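You operate a simulated robot arm through the tools that you are given. There is no shell and no other tool. Be economical: measure what you need, move in short steps, check, and stop when the job is done.

The job below is to be done with a simulated robot arm. You get a single attempt, and the scene is never put back.

## Task
Switch on the tester, test the blue valve at 15 PSI, then unclamp it and switch off.
Fine: clamp it for the test and leave it in the socket.

Only the result counts: the job must be done as asked and must still hold three seconds after the hand-in. Knocking over, shifting, dropping, spilling or breaking anything else fails it.

## Robot
A 6-joint arm with a two-finger parallel gripper, fixed in place. Base frame: the origin is at the foot of the arm, x ahead of it, y to its left, z up; the work surface is at about z = 90. Readings come in cm, degrees, newtons and seconds.
With the tool pointing down near the work surface it reaches from about 24 to 64 cm from the base axis. Its first joint turns from -66.0 to 66.0 degrees. Payload 2.7 kg.
The tool frame sits at the grasp point between the pads (the TCP): z along the fingers, y along the line on which they close. The tips reach 2.3 cm beyond it. Largest opening 9.4 cm; finger width 3.8, thickness 1; the body of the gripper, 5.4 by 9.6 cm, starts 3.9 cm behind the TCP.
Orientation is told as [roll, pitch, yaw] about the base's x, y, z axes, in that order, counted from this pose: with the fingers straight down and closing along the base's y, the tool's x points along the base's -x, its y along +y and its z along -z.

## Interface
- The arm moves only by the tool nudge_tool. Its argument "motion" is a list of rows, each an object of numbers (a shift or turn left out is 0, a gripper value left out holds the last): "x", "y", "z": the shift along the tool's x, y, z in m; "ax", "ay", "az": the turn, a rotation vector about the tool's x, y, z in degrees; "claw": the finger opening in m, from 0 to 0.094. In form: [{"x": .., "y": .., "z": .., "ax": .., "ay": .., "az": .., "claw": ..}, ...]. A call has 1 to 8 rows; each row shifts and turns the commanded pose from where the row before left it, along the tool's axes as they then stand. Each row takes 0.2 s and may step no farther than 5 cm and 8.6 degrees from the row before; otherwise, or with a gripper value out of range, the whole call is refused. A pose out of reach is approached as far as the arm can. The call stops where the force on the tool passes 90 N (or 10 N more than at its start, if that is more) or the arm is blocked; 0.2 s more then pass. Each finger travels about 4.5 cm/s and halts on what it meets, pressing with about 25 N; the grip force reading is that of the motor and also rises with nothing between the fingers. The clock runs only during rows and for 0.2 s after the last one: add rows that do not move to give the fingers time. The reply holds the time, the measured pose of the TCP, the force on the tool along the base axes, the opening and the grip force, in the units named above and with some noise, with the torque about the TCP (base axes, N m) and any sound that the robot's microphone picked up.
- Cameras (640 x 400 px; columns grow to the right, rows downward): "scene" is fixed at [5.63, -41.67, 141.88]; the picture's right is [0.91, -0.42, 0.00], its down [-0.19, -0.40, -0.90] and it looks along [0.38, 0.81, -0.44] (base axes); focal length 264 px, centre (320, 200). "wrist" rides on the gripper at [8.6, 1.6, -7.4] in the tool frame; the picture's right is [-0.18, 0.98, 0.00], its down [-0.58, -0.11, -0.81] and it looks along [-0.79, -0.15, 0.59] (tool axes); focal length 243 px, centre (320, 200).
- capture(camera): a new picture of that camera. The clock stands still meanwhile.
- pixel_to_xyz(camera, pixels): for up to 12 pixels [column, row] of the newest picture of that camera ("zoom" is the newest enlarged one), the place [x, y, z] in the base frame of the surface seen there, good to about 0.2 cm. The clock stands still meanwhile.
- close_up(camera, box): a new picture of the part [left, top, right, bottom] of that camera's present view, enlarged. The clock stands still meanwhile.
- sign_off(): hands the job in; it is judged then, once.

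Go step by step. Measure first, check grasps and placings, and put right what went wrong. The budget is 80 turns and 38 pictures, counting those below and the enlarged ones. Unless the task says otherwise, let go and move clear before handing in, and close with one line.

The tools are called after "Emit:" as name(argument=value, ...) on one line, values as JSON. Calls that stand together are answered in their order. nudge_tool: Moves the arm, as the interface text tells. Its arguments: {"type":"object","properties":{"motion":{"type":"array"}},"required":["motion"]} The other tools are called the same way: capture (camera) takes a picture; pixel_to_xyz (camera, pixels) gives the place of the surface under pixels of a picture; close_up (camera, box) takes an enlarged picture of a part of a camera's view; sign_off () hands the job in.

At the start:

```text
time: 0.0
position: [39.3, 1.08, 126.31]
tcp_rot: [0.0, 0.1, 0.1]
force: [0.3, -0.3, 1.6]
torque: [-0.01, 0.03, 0.01]
finger_gap: 9.4
finger_force: 0.1
```

scene: 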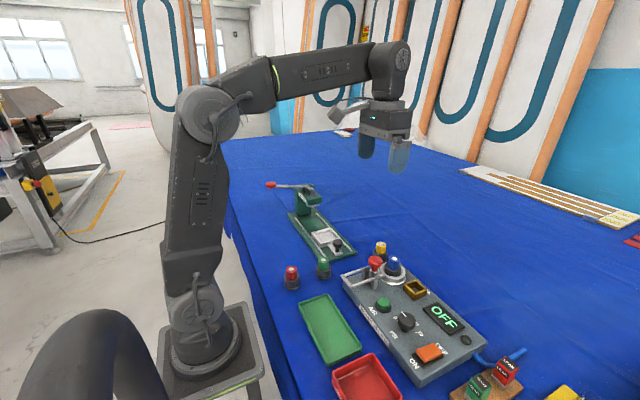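
wrist: 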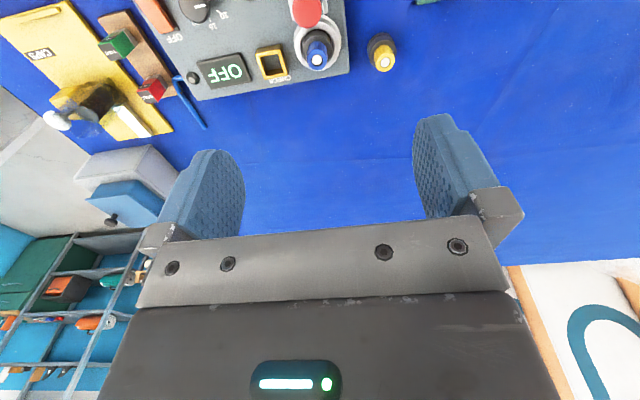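

The scene shows the tester panel around (410,320) with a blue valve at (393,265) in what may be the socket, and a red clamp knob near (375,263). I'll take an enlarged look at it.

Emit:
close_up(camera="scene", box=[330, 230, 490, 390])

Emit:
close_up(camera="scene", box=[250, 170, 400, 300])

```text
2.50 times, centred on (410, 310) of scene
```

zoom: 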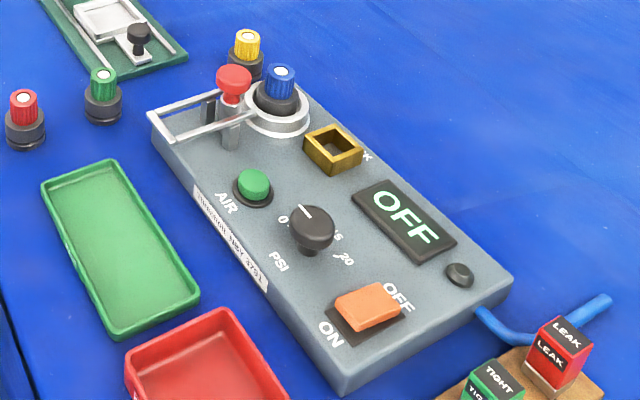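

```text
3.08 times, centred on (325, 235) of scene
```

zoom: 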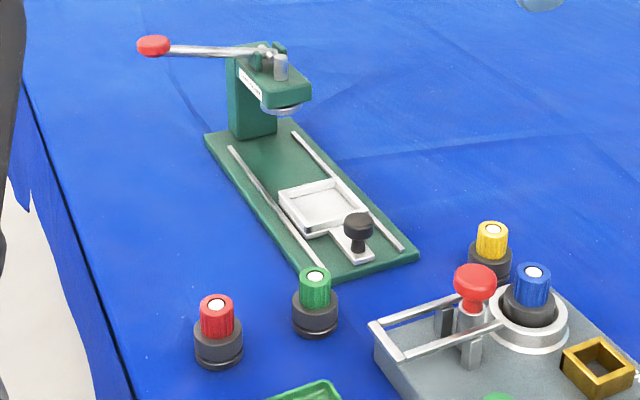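

The blue valve already seems to sit in the socket. Next I want a close wrist view of the clamp, plus measurements of the controls.

Emit:
close_up(camera="scene", box=[335, 235, 435, 315])

Emit:
close_up(camera="wrist", box=[130, 0, 410, 120])

Emit:
capture(camera="scene")

Emit:
pixel_to_xyz(camera="scene", pixels=[[376, 260], [393, 262], [431, 348], [421, 357], [405, 320], [384, 303], [345, 276], [360, 282], [414, 290], [421, 380], [480, 345], [375, 278]])

```text
5.00 times, centred on (385, 275) of scene
```

zoom: 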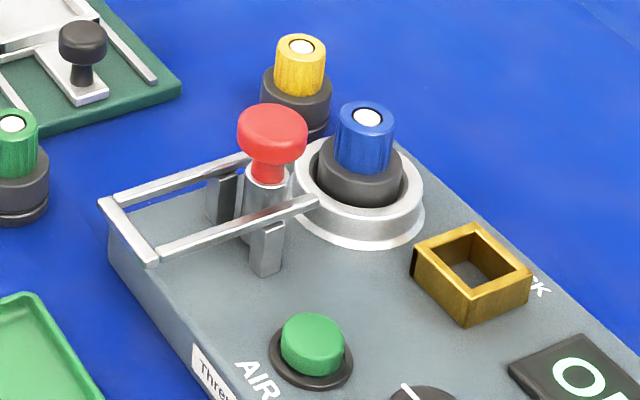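

```text
2.29 times, centred on (270, 60) of wrist
```

zoom: 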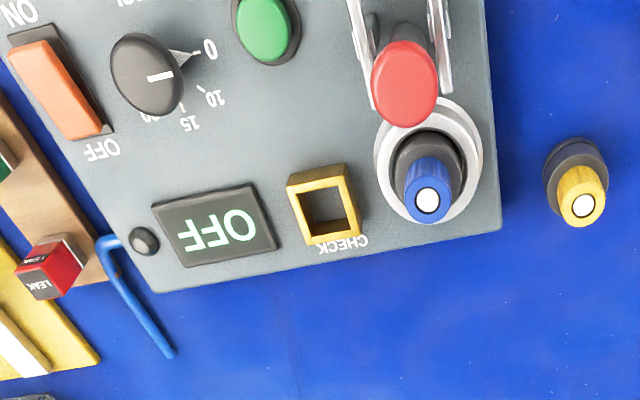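

```text
31 pictures are left
```

scene: 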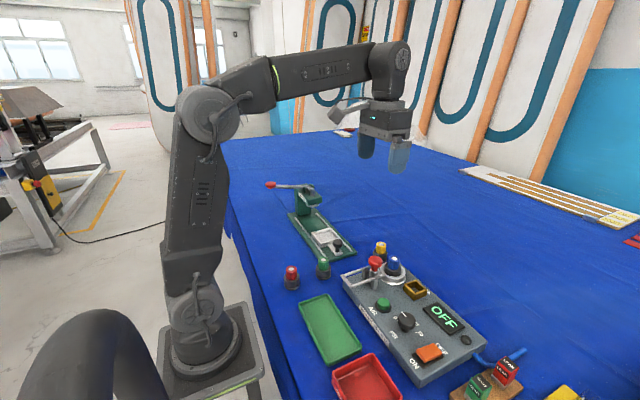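

```text
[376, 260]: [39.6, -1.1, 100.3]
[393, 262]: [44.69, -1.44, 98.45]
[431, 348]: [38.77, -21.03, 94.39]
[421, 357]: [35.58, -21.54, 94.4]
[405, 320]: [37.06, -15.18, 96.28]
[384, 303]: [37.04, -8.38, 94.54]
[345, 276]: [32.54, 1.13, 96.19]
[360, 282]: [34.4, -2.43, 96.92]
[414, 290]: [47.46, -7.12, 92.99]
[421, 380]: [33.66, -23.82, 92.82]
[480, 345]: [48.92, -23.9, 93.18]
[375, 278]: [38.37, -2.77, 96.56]
```

The blue valve is in the socket at about (44.7,-1.4), and the red knob stands between the clamp posts at about (39.6,-1.1,100.3). I'll bring the wrist camera nearer to understand the clamp.

Emit:
nudge_tool(motion=[{"x": 0.02, "z": 0.035}, {"x": 0.02, "z": 0.035}, {"x": 0.02, "z": 0.035}, {"x": 0.02, "z": 0.035}, {"x": 0.013, "z": 0.03}, {}])

Emit:
capture(camera="wrist")

```text
time: 1.4
position: [30.45, 1.18, 109.31]
tcp_rot: [0.0, 0.0, 0.0]
force: [0.2, 0.5, -0.4]
torque: [-0.02, -0.01, 0.06]
finger_gap: 9.36
finger_force: 0.0
```

```text
30 pictures are left
```

wrist: 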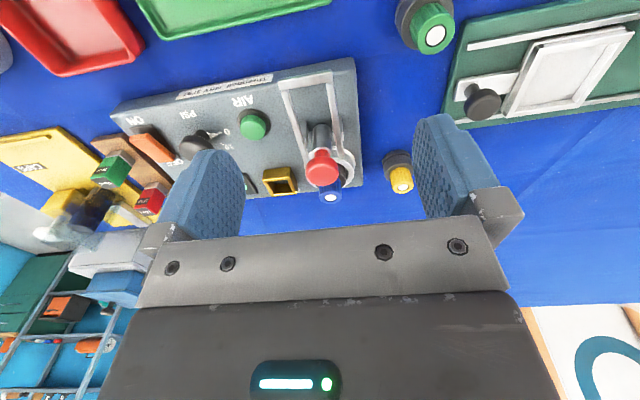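

Emit:
close_up(camera="wrist", box=[250, 60, 390, 210])

Emit:
pixel_to_xyz(camera="wrist", pixels=[[284, 84], [330, 76], [322, 166], [295, 115], [338, 110], [345, 146], [304, 145], [320, 135], [336, 148], [313, 100], [355, 62], [360, 184]])

```text
2.67 times, centred on (320, 135) of wrist
```

zoom: 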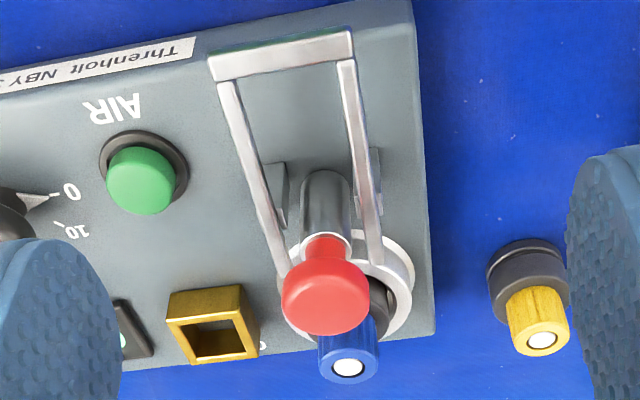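

```text
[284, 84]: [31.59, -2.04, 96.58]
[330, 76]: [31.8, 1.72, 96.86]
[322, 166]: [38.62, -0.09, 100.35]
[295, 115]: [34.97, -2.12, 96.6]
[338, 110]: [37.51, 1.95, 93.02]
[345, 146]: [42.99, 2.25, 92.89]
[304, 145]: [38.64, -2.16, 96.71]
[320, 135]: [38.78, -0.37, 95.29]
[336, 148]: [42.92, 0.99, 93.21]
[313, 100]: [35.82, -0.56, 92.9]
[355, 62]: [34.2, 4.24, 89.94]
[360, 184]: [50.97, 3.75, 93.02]
```

Emit:
pixel_to_xyz(camera="zoom", pixels=[[322, 165], [324, 174], [325, 182], [325, 200], [325, 225], [325, 248], [325, 270], [325, 310], [285, 272], [375, 258], [278, 175], [370, 165]])

Emit:
close_up(camera="scene", box=[340, 245, 410, 295])

```text
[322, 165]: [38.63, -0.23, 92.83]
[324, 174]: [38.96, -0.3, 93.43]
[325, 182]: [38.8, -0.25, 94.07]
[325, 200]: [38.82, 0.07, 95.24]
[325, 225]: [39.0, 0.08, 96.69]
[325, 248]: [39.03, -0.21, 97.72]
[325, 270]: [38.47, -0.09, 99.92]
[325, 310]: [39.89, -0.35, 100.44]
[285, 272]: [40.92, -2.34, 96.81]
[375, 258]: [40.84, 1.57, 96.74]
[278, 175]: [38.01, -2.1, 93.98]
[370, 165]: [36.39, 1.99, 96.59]
```

```text
8.00 times, centred on (375, 270) of scene
```

zoom: 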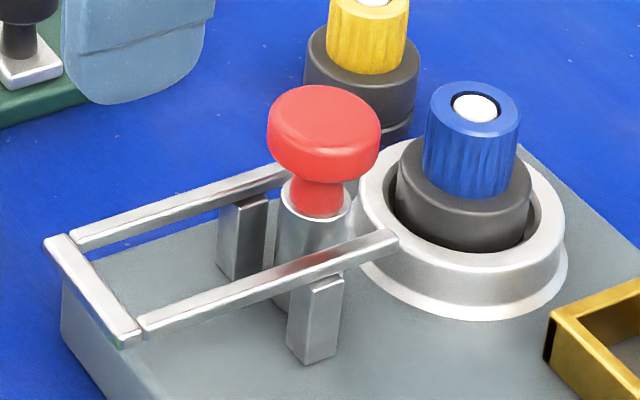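

Emit:
pixel_to_xyz(camera="zoom", pixels=[[474, 107], [472, 90], [468, 190], [415, 160], [475, 208], [470, 240], [382, 190], [555, 210], [325, 100], [325, 195], [330, 215], [390, 240]])

```text
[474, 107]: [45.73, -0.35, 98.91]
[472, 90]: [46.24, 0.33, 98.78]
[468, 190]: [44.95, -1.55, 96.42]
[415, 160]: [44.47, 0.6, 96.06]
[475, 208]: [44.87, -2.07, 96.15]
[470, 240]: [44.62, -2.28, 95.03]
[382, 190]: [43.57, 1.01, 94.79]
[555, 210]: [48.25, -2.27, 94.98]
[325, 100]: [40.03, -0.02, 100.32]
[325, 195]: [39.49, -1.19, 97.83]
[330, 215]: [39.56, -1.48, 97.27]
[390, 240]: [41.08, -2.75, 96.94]
```

The fork bars (z≈96.7) line up with the valve's shoulder (z≈96.1), and the red knob stands on a fixed sleeve between them. Before acting I'll inspect the switch and dial.

Emit:
close_up(camera="scene", box=[370, 290, 480, 380])

Emit:
pixel_to_xyz(camera="zoom", pixels=[[265, 365], [300, 390], [330, 330], [350, 310], [380, 340], [405, 350], [205, 145], [200, 190], [80, 70], [180, 140], [230, 160], [290, 350]])

```text
4.44 times, centred on (425, 335) of scene
```

zoom: 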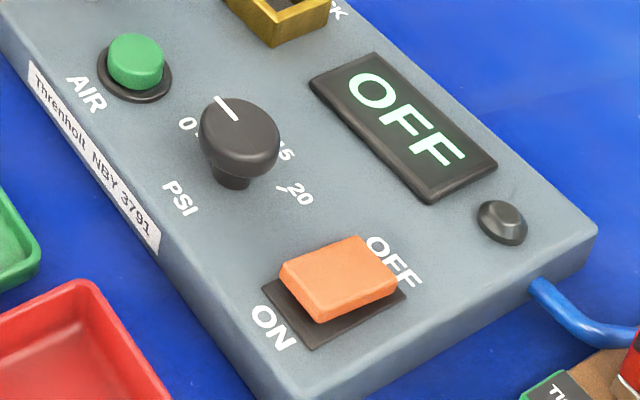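

```text
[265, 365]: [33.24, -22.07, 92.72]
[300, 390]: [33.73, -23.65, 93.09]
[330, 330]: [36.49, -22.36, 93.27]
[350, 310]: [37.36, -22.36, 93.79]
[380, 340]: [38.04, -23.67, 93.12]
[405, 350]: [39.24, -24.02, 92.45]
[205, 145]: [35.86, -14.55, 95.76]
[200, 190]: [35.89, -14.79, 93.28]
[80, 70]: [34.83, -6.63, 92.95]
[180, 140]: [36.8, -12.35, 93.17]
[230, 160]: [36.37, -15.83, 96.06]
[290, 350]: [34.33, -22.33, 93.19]
```

The rocker's near (ON) end at about (35.5,-21.3) is raised, and the dial sits at about (37,-14.8). I'll move over the dial to read its scale, closing the fingers on the way.

Emit:
nudge_tool(motion=[{"x": -0.009, "y": -0.042, "z": -0.007, "claw": 0}, {"x": -0.009, "y": -0.042, "z": -0.007}, {"x": -0.009, "y": -0.042, "z": -0.007}, {"x": -0.009, "y": -0.042, "z": -0.007}, {}])

Emit:
close_up(camera="wrist", box=[230, 0, 450, 140])

```text
time: 2.6
position: [34.01, -15.72, 111.93]
tcp_rot: [-0.1, -0.1, 0.0]
force: [0.5, 0.4, -0.3]
torque: [0.02, -0.02, -0.03]
finger_gap: 0.01
finger_force: 13.1
```

```text
2.86 times, centred on (340, 70) of wrist
```

zoom: 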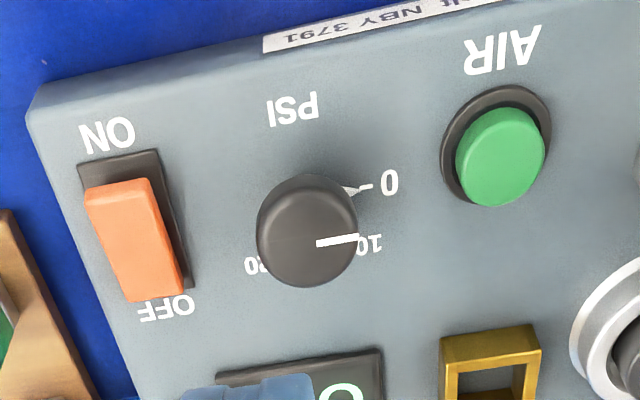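

Emit:
pixel_to_xyz(camera="zoom", pixels=[[389, 182], [374, 243], [251, 265], [366, 187], [350, 191], [320, 243], [355, 238], [308, 190], [303, 240], [100, 215], [150, 290], [502, 155]])

Emit:
pixel_to_xyz(camera="scene", pixels=[[433, 324], [437, 333.5], [411, 317]])

```text
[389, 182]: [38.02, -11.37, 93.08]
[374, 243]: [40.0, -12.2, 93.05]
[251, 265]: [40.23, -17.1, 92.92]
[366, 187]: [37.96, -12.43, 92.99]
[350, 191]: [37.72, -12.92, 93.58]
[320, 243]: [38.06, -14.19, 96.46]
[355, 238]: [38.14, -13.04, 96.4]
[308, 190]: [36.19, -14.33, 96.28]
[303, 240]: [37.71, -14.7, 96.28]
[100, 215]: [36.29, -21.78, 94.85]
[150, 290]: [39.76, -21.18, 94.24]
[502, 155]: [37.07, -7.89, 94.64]
```

```text
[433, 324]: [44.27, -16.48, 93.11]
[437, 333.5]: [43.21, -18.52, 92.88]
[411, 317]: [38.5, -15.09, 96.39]
```

The scale runs 0 at +y, 10 at about 41°, 20 at about 133° clockwise, so 15 should be about 90° clockwise from 0, i.e. toward +x. I'll open the fingers a little and lower them over the dial.

Emit:
nudge_tool(motion=[{"x": -0.0389, "y": 0.011, "claw": 0.05}, {"z": 0.04}, {"z": 0.04}, {"z": 0.04}, {"z": 0.02}, {}])

Emit:
close_up(camera="scene", box=[350, 270, 470, 360])

```text
time: 4.0
position: [37.81, -14.75, 97.9]
tcp_rot: [0.0, 0.0, 0.0]
force: [-0.2, 0.0, 0.6]
torque: [0.0, -0.02, -0.03]
finger_gap: 4.98
finger_force: 0.1
```

```text
4.44 times, centred on (410, 315) of scene
```

zoom: 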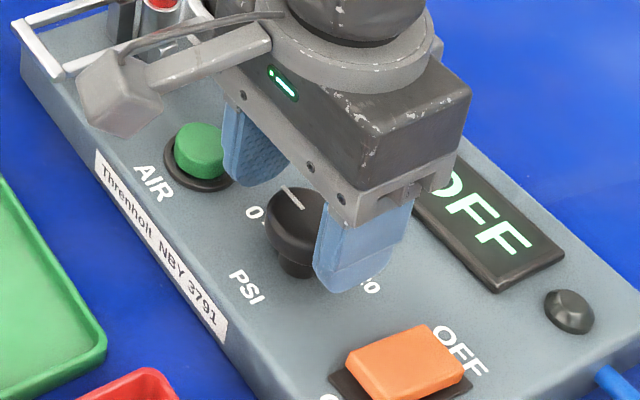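

The fingers straddle the dial cleanly. I'll lower 1 cm more and close.

Emit:
nudge_tool(motion=[{"x": 0.001, "z": 0.01}, {"claw": 0.02}, {"claw": 0.02}, {"claw": 0.02}, {"claw": 0.02}])

```text
time: 5.2
position: [37.69, -14.88, 96.99]
tcp_rot: [-0.1, 0.0, 0.0]
force: [-0.2, -17.8, -3.8]
torque: [-0.44, -0.29, -0.06]
finger_gap: 3.55
finger_force: 45.3
```

Gripped at 3.55 cm, but there is a side force of -17.8 N, so I'll shift slightly to -y to centre before turning.

Emit:
nudge_tool(motion=[{"y": -0.0015}, {}])

```text
time: 5.8
position: [37.62, -14.78, 96.96]
tcp_rot: [0.0, 0.0, 0.0]
force: [6.7, -15.8, -2.4]
torque: [-0.35, 0.93, -0.04]
finger_gap: 3.54
finger_force: 44.9
```

Emit:
nudge_tool(motion=[{"y": -0.0025}, {}])

```text
time: 6.4
position: [37.7, -14.71, 96.95]
tcp_rot: [0.1, -0.1, 0.0]
force: [4.4, 11.8, 7.8]
torque: [0.37, -0.02, 0.0]
finger_gap: 3.55
finger_force: 45.2
```

Side force has reversed, so back 1 mm and start turning clockwise.

Emit:
nudge_tool(motion=[{"y": 0.001, "az": 8.2}, {"az": 8.2}, {"az": 8.2}, {"az": 8.2}, {}])

Emit:
close_up(camera="scene", box=[350, 270, 470, 360])

```text
time: 7.6
position: [37.74, -14.7, 97.04]
tcp_rot: [0.2, 0.0, -32.8]
force: [14.1, 32.8, 2.2]
torque: [-0.07, -1.32, 0.11]
finger_gap: 3.55
finger_force: 45.0
```

```text
4.44 times, centred on (410, 315) of scene
```

zoom: 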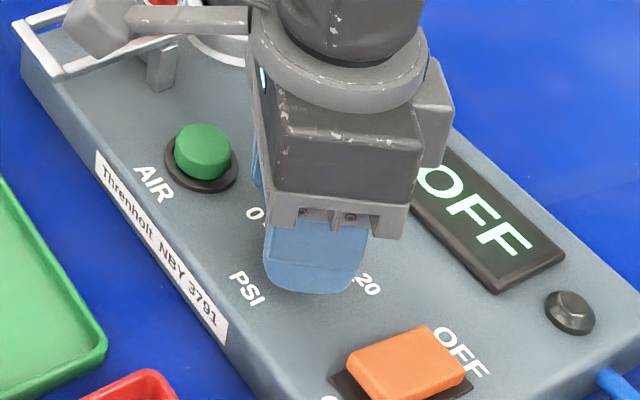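

The dial is turning (yaw -32.8) with about 35 N side force along the closing line; I'll ease that by 3 mm and keep turning.

Emit:
nudge_tool(motion=[{"y": 0.003}, {"az": 8.2}, {"az": 8.2}, {"az": 8.2}, {"az": 8.2}, {}])

```text
time: 9.0
position: [37.87, -14.4, 96.95]
tcp_rot: [0.0, 0.0, -65.6]
force: [20.8, 21.3, -14.6]
torque: [-0.15, -0.58, 0.1]
finger_gap: 3.55
finger_force: 44.9
```

Emit:
nudge_tool(motion=[{"y": 0.0025, "x": 0.001}, {"az": 8.2}, {"az": 8.2}, {"az": 8.0}, {}])

Emit:
capture(camera="scene")

```text
time: 10.2
position: [37.97, -14.46, 96.97]
tcp_rot: [0.0, -0.2, -90.1]
force: [16.7, -1.3, -19.1]
torque: [-0.04, -0.22, 0.07]
finger_gap: 3.54
finger_force: 44.8
```

```text
23 pictures are left
```

scene: 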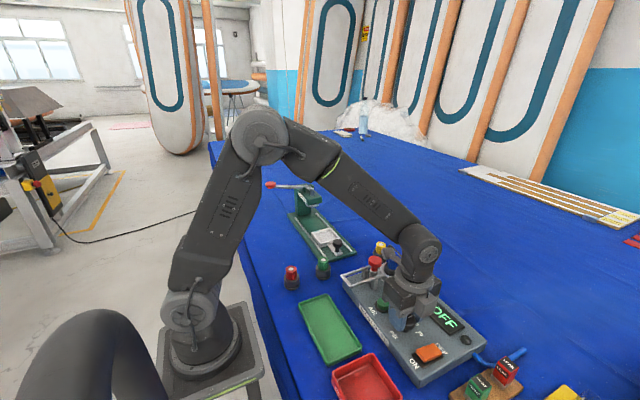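

Yaw reached -90. I'll open, raise, and inspect the dial's pointer.

Emit:
nudge_tool(motion=[{"claw": 0.06}, {"claw": 0.06}, {"claw": 0.06}, {"z": -0.04}, {"z": -0.04}, {"y": -0.02, "x": -0.03, "z": -0.02}, {}])

Emit:
close_up(camera="scene", box=[350, 270, 470, 360])

```text
time: 11.8
position: [35.93, -17.29, 106.97]
tcp_rot: [0.0, 0.0, -90.0]
force: [-0.1, 0.8, 0.0]
torque: [0.0, 0.03, 0.02]
finger_gap: 5.98
finger_force: 0.0
```

```text
4.44 times, centred on (410, 315) of scene
```

zoom: 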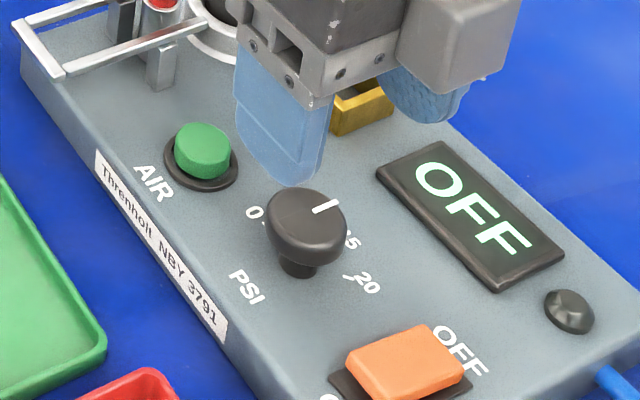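

Emit:
pixel_to_xyz(camera="zoom", pixels=[[316, 210], [336, 203], [351, 243], [343, 237], [368, 285], [347, 276], [252, 212], [263, 222], [306, 222], [340, 230], [285, 205], [330, 250]])

```text
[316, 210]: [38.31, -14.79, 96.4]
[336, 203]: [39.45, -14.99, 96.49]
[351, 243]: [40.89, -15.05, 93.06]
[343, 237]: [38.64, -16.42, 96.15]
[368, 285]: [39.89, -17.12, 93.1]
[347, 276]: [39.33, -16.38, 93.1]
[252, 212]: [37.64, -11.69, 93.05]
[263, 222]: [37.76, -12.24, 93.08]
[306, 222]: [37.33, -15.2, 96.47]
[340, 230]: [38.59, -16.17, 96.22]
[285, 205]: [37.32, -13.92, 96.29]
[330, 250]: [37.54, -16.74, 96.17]
```

The dial line now points from (38.31,-14.79) to (39.45,-14.99), toward the 15 label at (40.9,-15.05). Next I'll close the fingers and hover over the ON end of the rocker.

Emit:
nudge_tool(motion=[{"x": -0.039, "y": -0.0035, "claw": 0}, {}, {}, {"z": 0.04}, {"z": 0.045}, {}])

Emit:
close_up(camera="scene", box=[370, 290, 490, 380])

```text
time: 13.2
position: [35.52, -21.33, 98.45]
tcp_rot: [0.1, 0.0, -90.1]
force: [0.1, -0.5, -0.8]
torque: [0.0, 0.01, -0.02]
finger_gap: 0.0
finger_force: 25.4
```

```text
4.44 times, centred on (430, 335) of scene
```

zoom: 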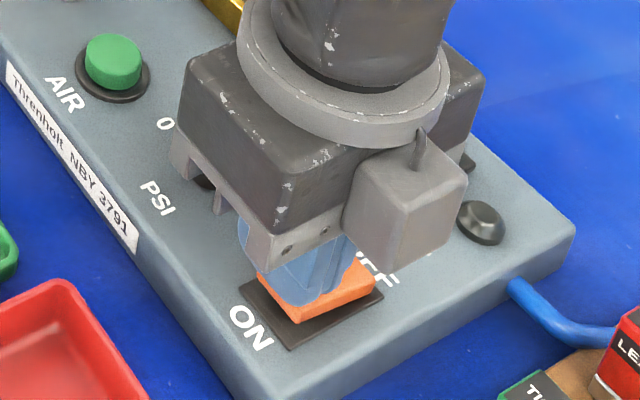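

Fingers hover over the rocker's near half; I'll shift 4 mm toward the ON end and press in small steps.

Emit:
nudge_tool(motion=[{"y": -0.004}, {"z": 0.008}, {"z": 0.005}, {"z": 0.004}, {"z": 0.003}, {"z": 0.003}])

```text
time: 14.6
position: [35.3, -21.43, 96.49]
tcp_rot: [0.1, -0.1, -90.1]
force: [-11.7, 6.0, 34.1]
torque: [0.21, -0.04, 0.08]
finger_gap: 0.01
finger_force: 25.2
```

Emit:
nudge_tool(motion=[{"z": -0.02}, {"z": -0.04}, {"x": 0.03, "z": -0.02}, {}])

Emit:
close_up(camera="scene", box=[350, 270, 490, 380])

```text
time: 15.6
position: [35.14, -18.26, 104.25]
tcp_rot: [0.0, 0.0, -90.1]
force: [-0.7, 0.7, 0.3]
torque: [0.01, 0.01, -0.03]
finger_gap: 0.0
finger_force: 25.0
```

```text
3.64 times, centred on (420, 325) of scene
```

zoom: 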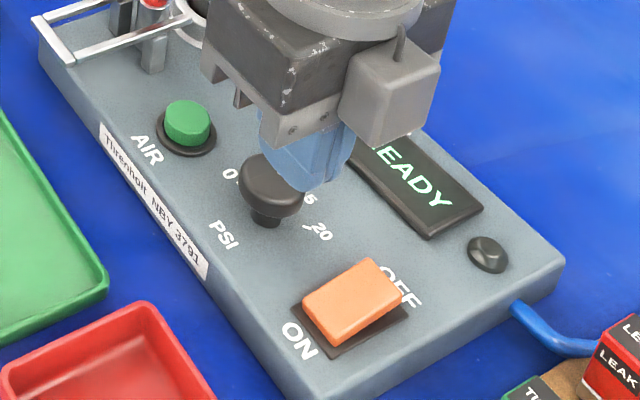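

The display reads READY. Next I'll hover over the red clamp knob at (39.7,-0.4,100.4).

Emit:
nudge_tool(motion=[{"z": -0.02}, {"x": 0.045, "y": 0.011}, {"x": 0.045, "y": 0.011}, {"x": 0.045, "y": 0.012}, {"x": 0.0435, "y": 0.0115}, {"z": 0.025}, {}])

Emit:
close_up(camera="scene", box=[335, 235, 455, 315])

```text
time: 17.2
position: [39.75, -0.5, 103.87]
tcp_rot: [-0.1, -0.1, -89.9]
force: [0.7, -1.1, -0.4]
torque: [0.0, -0.01, 0.03]
finger_gap: 0.0
finger_force: 24.8
```

```text
5.00 times, centred on (395, 275) of scene
```

zoom: 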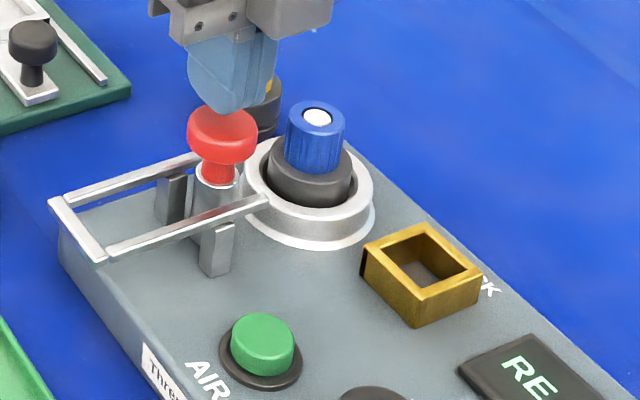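

The fingers are over the knob. I'll press gently in small steps and watch the force.

Emit:
nudge_tool(motion=[{"z": 0.01}, {"z": 0.003}, {"z": 0.003}, {"z": 0.002}])

```text
time: 18.2
position: [39.84, -0.42, 102.63]
tcp_rot: [0.8, 0.0, -90.1]
force: [-20.9, 0.8, 63.6]
torque: [0.01, 0.35, -0.05]
finger_gap: 0.0
finger_force: 25.3
```

The knob resists a 64 N push without moving, so it is not a push-down plunger. I'll back off and check.

Emit:
nudge_tool(motion=[{"z": -0.02}, {"z": -0.03, "claw": 0.05}, {}, {}])

Emit:
close_up(camera="scene", box=[335, 235, 455, 315])

```text
time: 19.2
position: [39.67, -0.39, 107.01]
tcp_rot: [0.0, 0.1, -90.0]
force: [-1.3, -0.7, 0.6]
torque: [-0.02, 0.01, 0.01]
finger_gap: 4.99
finger_force: 0.1
```

```text
5.00 times, centred on (395, 275) of scene
```

zoom: 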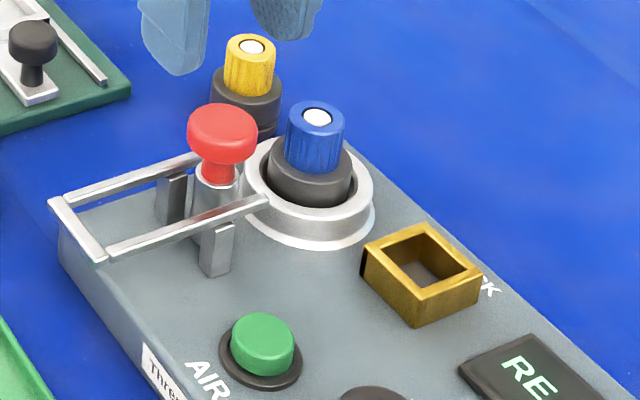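

Nothing moved. I'll grip the knob's head and probe gently: first close on it.

Emit:
nudge_tool(motion=[{"claw": 0.04}, {"z": 0.04}, {"z": 0.022}, {"claw": 0.015}, {"claw": 0.015}, {"claw": 0.015}, {"claw": 0.015}])

```text
time: 20.8
position: [40.04, -0.56, 100.58]
tcp_rot: [0.7, -0.1, -90.1]
force: [23.5, -1.2, 6.7]
torque: [-0.49, -0.48, 0.04]
finger_gap: 3.36
finger_force: 45.0
```

Gripped at 3.36 cm with +23 N in x, so I'll recentre 3 mm toward +x and try lifting a little.

Emit:
nudge_tool(motion=[{"y": 0.003}, {}, {"z": -0.003}, {"z": -0.003}])

```text
time: 21.8
position: [39.91, -0.54, 101.11]
tcp_rot: [-0.4, 0.1, -90.1]
force: [16.0, 1.5, -28.8]
torque: [0.01, -0.18, -0.01]
finger_gap: 3.38
finger_force: 45.4
```

Emit:
close_up(camera="scene", box=[335, 235, 455, 315])

```text
5.00 times, centred on (395, 275) of scene
```

zoom: 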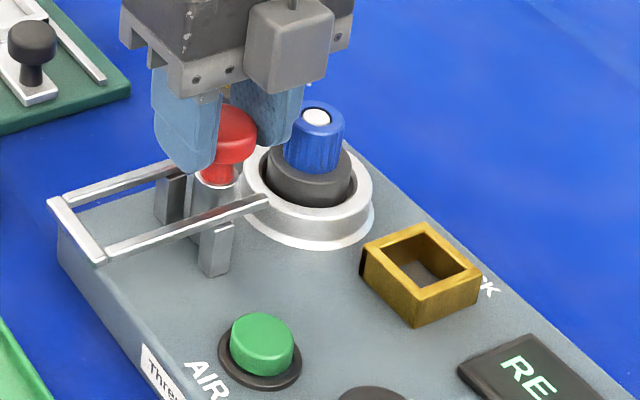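

The knob did not rise; the fingers slipped along it. I'll go back down and try a gentle turn.

Emit:
nudge_tool(motion=[{"z": 0.005}, {"az": 5}, {"az": 5}, {}])

```text
time: 22.8
position: [39.98, -0.55, 100.88]
tcp_rot: [0.0, 0.1, -100.1]
force: [-12.6, -1.0, 27.6]
torque: [0.01, 0.31, -0.02]
finger_gap: 3.36
finger_force: 45.3
```

It turned with almost no torque. I'll turn further and look for any effect.

Emit:
nudge_tool(motion=[{"az": 8}, {"az": 8}, {"az": 8}, {"az": 8}, {}])

Emit:
close_up(camera="scene", box=[335, 235, 455, 315])

```text
time: 24.0
position: [40.06, -0.56, 100.98]
tcp_rot: [0.0, 0.0, -132.1]
force: [-8.1, -2.7, 22.6]
torque: [-0.21, 0.18, -0.02]
finger_gap: 3.35
finger_force: 45.1
```

```text
5.00 times, centred on (395, 275) of scene
```

zoom: 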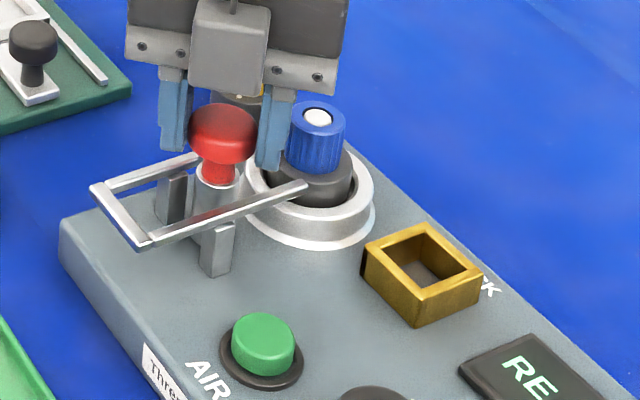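

Turning the knob clockwise slides the fork toward the valve (the tip moved from (268,200) to (305,185)). I'll carry on.

Emit:
nudge_tool(motion=[{"az": 8}, {"az": 8}, {"az": 8}, {"az": 8}, {"az": 8}, {"az": 8}, {}])

Emit:
close_up(camera="scene", box=[335, 235, 455, 315])

```text
time: 25.2
position: [39.92, -0.54, 100.74]
tcp_rot: [-2.7, 0.3, -169.6]
force: [-8.1, 31.8, 6.4]
torque: [0.63, 0.17, 0.0]
finger_gap: 3.36
finger_force: 20.6
out of reach, approached as far as the arm can: row 5, 6
stopped in row 6: the force on the tool passed its limit at 108 N (the readings are from after the stop); the commanded pose is now the measured one
```

```text
5.00 times, centred on (395, 275) of scene
```

zoom: 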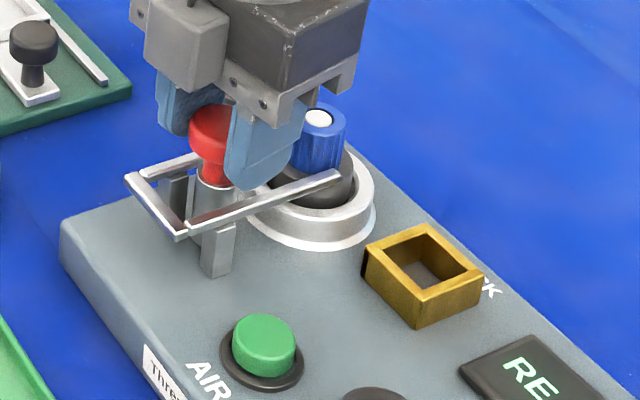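

The fork has come most of the way, but the wrist ran into its limit near -170°. I'll release, raise, level the tool and turn back for a new grip.

Emit:
nudge_tool(motion=[{"claw": 0.044}, {"claw": 0.044}, {"az": -3}, {"z": -0.03, "ax": 2.7}, {"az": -8.4}, {"az": -8.4}, {"az": -8.4}, {"az": -8.4}])

Emit:
nudge_tool(motion=[{"az": -8.4}, {"az": -8.4}, {"az": -8.4}, {"az": -8.4}, {"az": -8.4}, {"az": -2}, {}])

Emit:
close_up(camera="scene", box=[335, 235, 455, 315])

```text
time: 27.0
position: [40.05, -1.26, 103.62]
tcp_rot: [-3.9, 3.1, -133.2]
force: [-0.4, 0.4, 0.0]
torque: [0.0, -0.01, 0.0]
finger_gap: 4.41
finger_force: 0.1
```

```text
time: 28.6
position: [40.13, -1.2, 103.66]
tcp_rot: [-0.6, 5.0, -89.0]
force: [0.1, 0.0, 0.3]
torque: [0.02, 0.01, 0.01]
finger_gap: 4.4
finger_force: 0.2
```

```text
5.00 times, centred on (395, 275) of scene
```

zoom: 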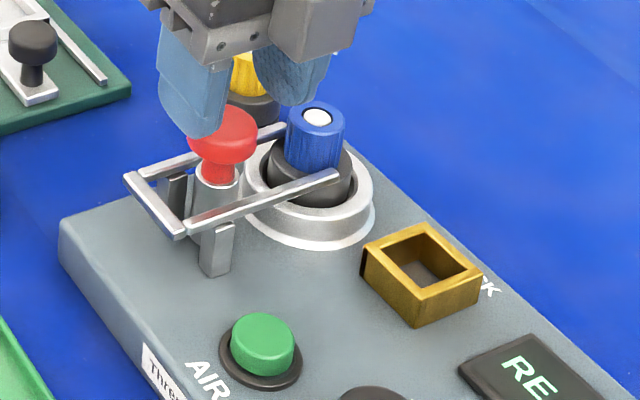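

The tool is pitched 5°, so I'll level it, recentre over the knob at (39.95,-0.55), lower and grip again.

Emit:
nudge_tool(motion=[{"ax": -5.0}, {"x": 0.0065}, {}])

```text
time: 29.4
position: [40.1, -0.57, 103.64]
tcp_rot: [4.5, 5.0, -89.1]
force: [0.0, -1.0, 0.3]
torque: [-0.01, -0.01, -0.02]
finger_gap: 4.4
finger_force: 0.2
```

The reading shows roll goes with -ax and pitch with +ay; I'll correct accordingly.

Emit:
nudge_tool(motion=[{"ax": 4.5}, {"ay": -5.0}, {}])

```text
time: 30.2
position: [40.15, -0.57, 103.7]
tcp_rot: [-0.1, -0.1, -89.2]
force: [0.7, -0.2, 0.3]
torque: [0.01, -0.03, 0.01]
finger_gap: 4.41
finger_force: 0.2
```

Level now. Lower, grip, and turn a further 33° clockwise.

Emit:
nudge_tool(motion=[{"y": -0.001, "z": 0.031}, {"claw": 0.015}, {"claw": 0.015}, {"claw": 0.015}, {"az": 8}, {"az": 8}, {"az": 8}, {}])

Emit:
close_up(camera="scene", box=[335, 235, 455, 315])

```text
time: 32.0
position: [40.03, -0.46, 100.62]
tcp_rot: [-0.1, -0.1, -113.2]
force: [5.0, 0.2, -2.1]
torque: [-0.1, 0.0, 0.26]
finger_gap: 3.37
finger_force: 44.7
```

```text
5.00 times, centred on (395, 275) of scene
```

zoom: 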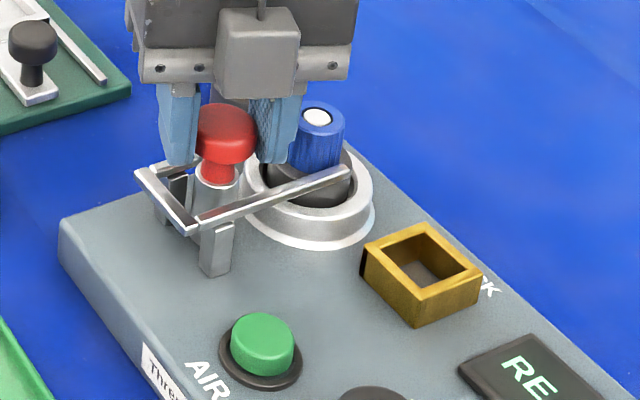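

Torque rose to 0.26 N·m and the fork stopped after about 90° in all, its bars straddling the cap above the shoulder: clamped. I'll release and move over the AIR button at (37.15,-8.1,94.6).

Emit:
nudge_tool(motion=[{"claw": 0.044}, {"claw": 0.044}, {"z": -0.04}, {"z": -0.02, "az": -8}, {"az": -8}, {"az": -8}, {"x": -0.038, "y": -0.0143, "claw": 0}, {"x": -0.038, "y": -0.0143}])

Emit:
nudge_tool(motion=[{"z": 0.045}, {"z": 0.04}, {}])

Emit:
close_up(camera="scene", box=[335, 235, 485, 335])

```text
time: 33.8
position: [37.17, -7.97, 106.69]
tcp_rot: [-0.2, 0.0, -89.0]
force: [0.1, -0.3, 0.2]
torque: [-0.02, -0.01, 0.01]
finger_gap: 0.0
finger_force: 8.6
```

```text
time: 34.6
position: [37.02, -8.16, 98.25]
tcp_rot: [-0.1, 0.0, -89.1]
force: [0.2, -1.0, 1.0]
torque: [0.0, -0.05, 0.0]
finger_gap: 0.0
finger_force: 25.3
```

```text
4.00 times, centred on (410, 285) of scene
```

zoom: 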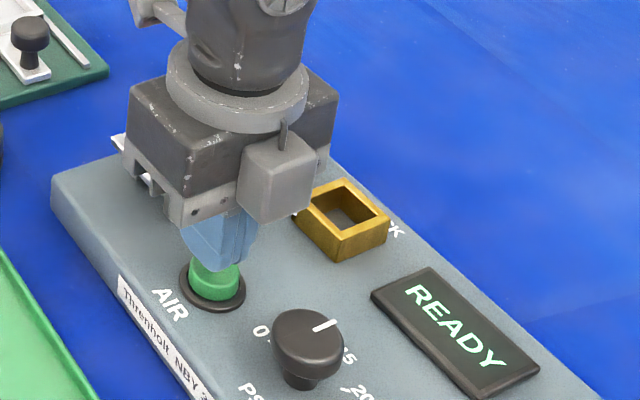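

The fingers are over the AIR button. I'll press and hold, then read the display.

Emit:
nudge_tool(motion=[{"z": 0.012}, {"z": 0.005}, {"z": 0.003}, {}, {}])

Emit:
close_up(camera="scene", box=[335, 235, 485, 335])

```text
time: 35.8
position: [37.1, -8.08, 96.15]
tcp_rot: [-0.1, -0.1, -89.2]
force: [-1.8, 0.0, 3.2]
torque: [0.0, 0.01, 0.0]
finger_gap: 0.0
finger_force: 25.3
heard: click
```

```text
4.00 times, centred on (410, 285) of scene
```

zoom: 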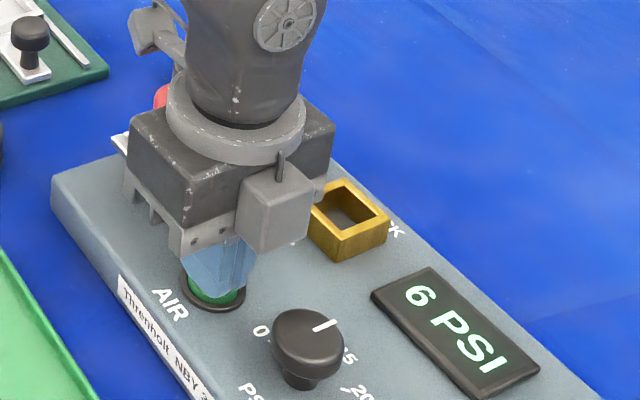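

A click, and the display shows "6 PSI" climbing. I'll hold for 1.8 s more.

Emit:
nudge_tool(motion=[{}, {}, {}, {}, {}, {}, {}, {}])

Emit:
close_up(camera="scene", box=[335, 235, 485, 335])

```text
time: 37.6
position: [37.14, -8.1, 96.05]
tcp_rot: [-0.1, 0.0, -89.0]
force: [0.4, 0.3, 1.9]
torque: [0.0, -0.04, 0.0]
finger_gap: 0.0
finger_force: 24.5
```

```text
4.00 times, centred on (410, 285) of scene
```

zoom: 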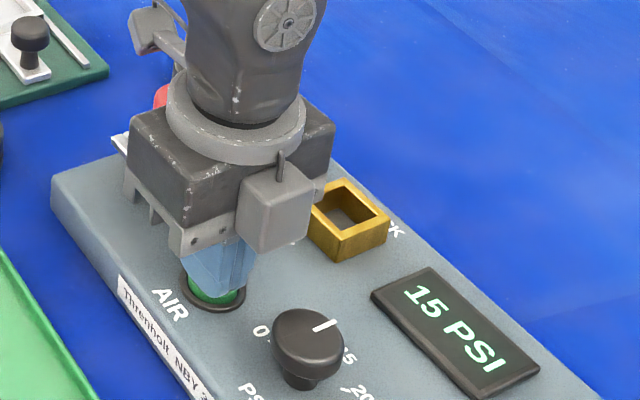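

It reads 15 PSI. I'll hold a bit longer to see whether a verdict appears.

Emit:
nudge_tool(motion=[{}, {}, {}, {}, {}, {}, {}, {}])

Emit:
nudge_tool(motion=[{}, {}, {}, {}, {}, {}, {}, {}])

Emit:
close_up(camera="scene", box=[335, 235, 485, 335])

```text
time: 39.4
position: [37.09, -8.2, 96.19]
tcp_rot: [-0.1, 0.0, -89.1]
force: [-0.5, -0.2, 1.7]
torque: [-0.03, -0.02, 0.01]
finger_gap: 0.01
finger_force: 25.2
```

```text
time: 41.2
position: [37.1, -8.08, 96.1]
tcp_rot: [-0.1, -0.1, -89.1]
force: [-0.6, -0.1, 1.5]
torque: [0.02, -0.02, 0.02]
finger_gap: 0.01
finger_force: 25.1
```

```text
4.00 times, centred on (410, 285) of scene
```

zoom: 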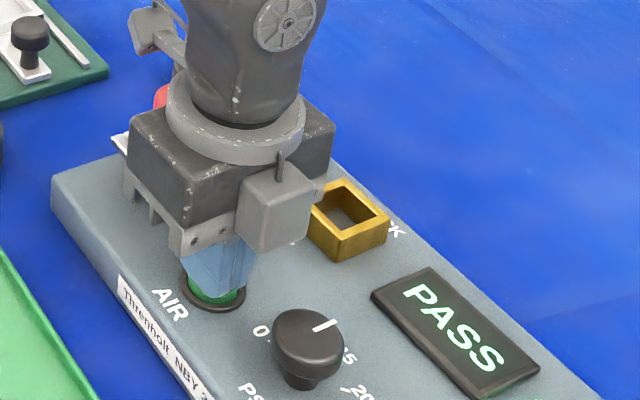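

The display reads PASS. I'll lift off, return over the knob with open fingers, and grip it to unclamp.

Emit:
nudge_tool(motion=[{"z": -0.05}, {"z": -0.045, "claw": 0.044}, {"x": 0.038, "y": 0.0145}, {"x": 0.038, "y": 0.0145}, {}, {}])

Emit:
close_up(camera="scene", box=[335, 235, 485, 335])

```text
time: 42.6
position: [40.12, -0.24, 105.61]
tcp_rot: [-0.1, 0.1, -89.1]
force: [-0.3, -0.3, 0.4]
torque: [-0.02, -0.01, 0.0]
finger_gap: 4.39
finger_force: 0.0
```

```text
4.00 times, centred on (410, 285) of scene
```

zoom: 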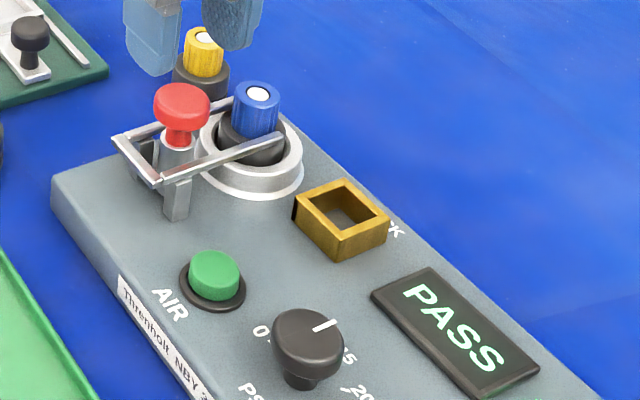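

PASS stays on and the fork is in place. Lower, grip the knob and begin turning counter-clockwise.

Emit:
nudge_tool(motion=[{"x": -0.0025, "y": -0.001, "z": 0.025}, {"z": 0.025}, {}, {"claw": 0.015}, {"claw": 0.015}, {"claw": 0.015}, {"az": -8}, {"az": -8}])

Emit:
nudge_tool(motion=[{"az": -8}, {"az": -8}, {"az": -8}, {"az": -8}, {"az": -8}, {"az": -8}, {"az": -8}, {}])

Emit:
close_up(camera="scene", box=[335, 235, 485, 335])

```text
time: 44.4
position: [40.12, -0.69, 100.56]
tcp_rot: [0.0, -0.1, -73.1]
force: [16.0, -2.8, -15.5]
torque: [0.05, -0.22, -0.02]
finger_gap: 3.33
finger_force: 44.8
```

```text
time: 46.2
position: [40.06, -0.61, 100.63]
tcp_rot: [0.2, -0.4, -17.0]
force: [26.5, 26.1, -10.7]
torque: [0.25, -0.32, -0.04]
finger_gap: 3.35
finger_force: 45.1
```

```text
4.00 times, centred on (410, 285) of scene
```

zoom: 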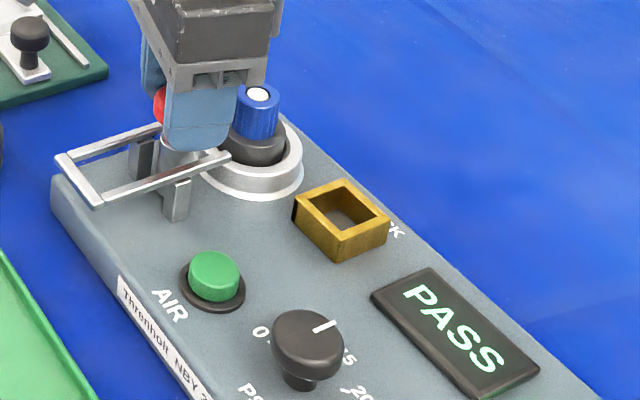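

Fork nearly back. I'll ease the side load and turn the remaining ~20°.

Emit:
nudge_tool(motion=[{"x": -0.002, "y": 0.002}, {"az": -8}, {"az": -8}, {"az": -6}, {}])

Emit:
close_up(camera="scene", box=[335, 235, 485, 335])

```text
time: 47.4
position: [40.15, -0.48, 100.57]
tcp_rot: [0.0, 0.2, 5.0]
force: [5.8, 24.5, 9.0]
torque: [0.39, 0.3, -0.31]
finger_gap: 3.34
finger_force: 44.9
```

```text
4.00 times, centred on (410, 285) of scene
```

zoom: 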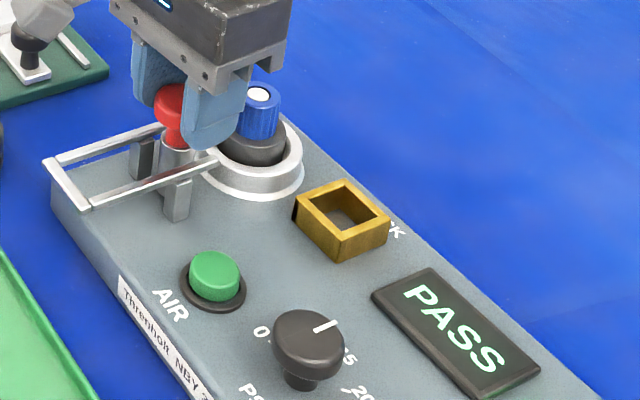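

The stop torque (-0.31 N·m) and the fork's starting position show it is unclamped. I'll release, rise and move toward the switch while turning back to -90°.

Emit:
nudge_tool(motion=[{"claw": 0.044}, {"claw": 0.044}, {"z": -0.04}, {"z": -0.03}, {"y": -0.045, "x": 0.0065}, {"y": -0.045, "x": 0.0065}, {"y": -0.045, "x": 0.0065}, {"y": -0.045, "x": 0.0065}])

Emit:
nudge_tool(motion=[{"y": -0.026, "claw": 0}, {"az": 8}, {"az": 8}, {"az": 8}, {"az": 8}, {"az": 8}, {"az": 8}, {"az": 8}])

Emit:
nudge_tool(motion=[{"az": 8}, {"az": 8}, {"az": 8}, {"az": 8}, {"az": 7}, {}])

Emit:
close_up(camera="scene", box=[340, 240, 490, 380])

```text
time: 49.2
position: [38.88, -18.78, 107.67]
tcp_rot: [0.0, 0.1, 5.0]
force: [0.1, 0.5, -0.2]
torque: [0.0, -0.01, 0.0]
finger_gap: 4.4
finger_force: 0.1
```

```text
time: 51.0
position: [39.34, -21.35, 107.68]
tcp_rot: [-0.1, -0.1, -51.3]
force: [0.5, -0.8, -0.4]
torque: [-0.02, -0.03, 0.01]
finger_gap: 0.01
finger_force: 25.2
```

```text
time: 52.4
position: [39.28, -21.39, 107.67]
tcp_rot: [-0.1, -0.2, -90.1]
force: [-0.7, 0.1, 0.1]
torque: [0.0, 0.0, -0.01]
finger_gap: 0.01
finger_force: 24.8
```

```text
2.86 times, centred on (415, 310) of scene
```

zoom: 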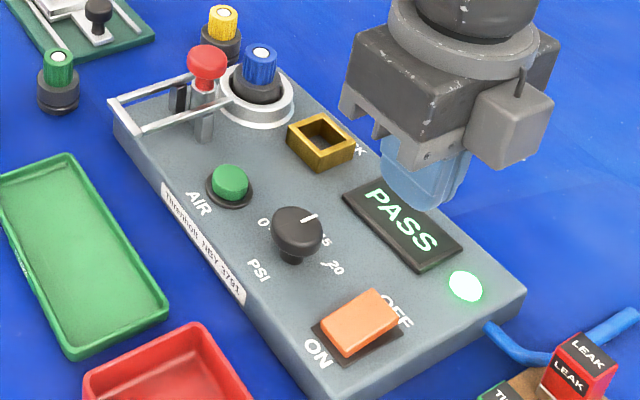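

The fork is open, the valve remains in the socket, and the green lamp is lit. I'll press the rocker's OFF end.

Emit:
nudge_tool(motion=[{"z": 0.045}, {"z": 0.042}, {"z": 0.01}, {"z": 0.006}, {"z": 0.004}, {"z": 0.004}, {"z": 0.002}])

```text
time: 54.0
position: [39.49, -21.49, 96.7]
tcp_rot: [0.2, -0.2, -90.1]
force: [-2.7, 6.8, 40.1]
torque: [0.31, 0.4, -0.07]
finger_gap: 0.01
finger_force: 25.1
```

Emit:
nudge_tool(motion=[{"z": -0.03}, {"z": -0.045}, {"z": -0.04, "y": 0.03}, {}])

Emit:
close_up(camera="scene", box=[330, 235, 500, 385])

```text
time: 55.0
position: [42.51, -21.14, 108.04]
tcp_rot: [-0.1, 0.0, -90.1]
force: [-0.2, 0.1, 0.4]
torque: [0.01, 0.0, 0.01]
finger_gap: 0.02
finger_force: 25.0
```

```text
2.67 times, centred on (415, 310) of scene
```

zoom: 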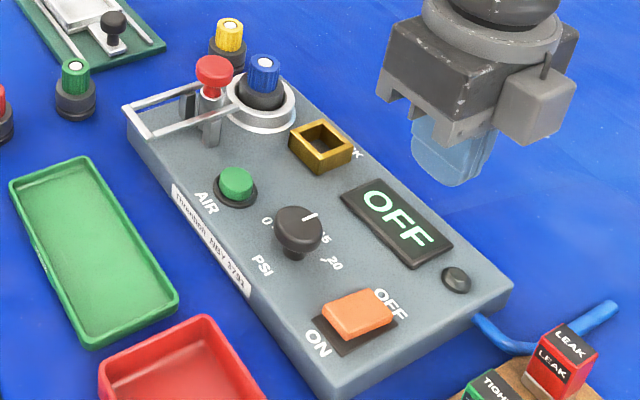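

The display reads OFF, the rocker is at OFF, the fork is open, and the blue valve is still in the socket. The arm is clear, so I'll hand in.

Emit:
sign_off()

```text
The job is handed in.
```

The blue valve was clamped and tested at 15 PSI, and the tester showed PASS; it's now unclamped and still in the socket, with the tester switched off.
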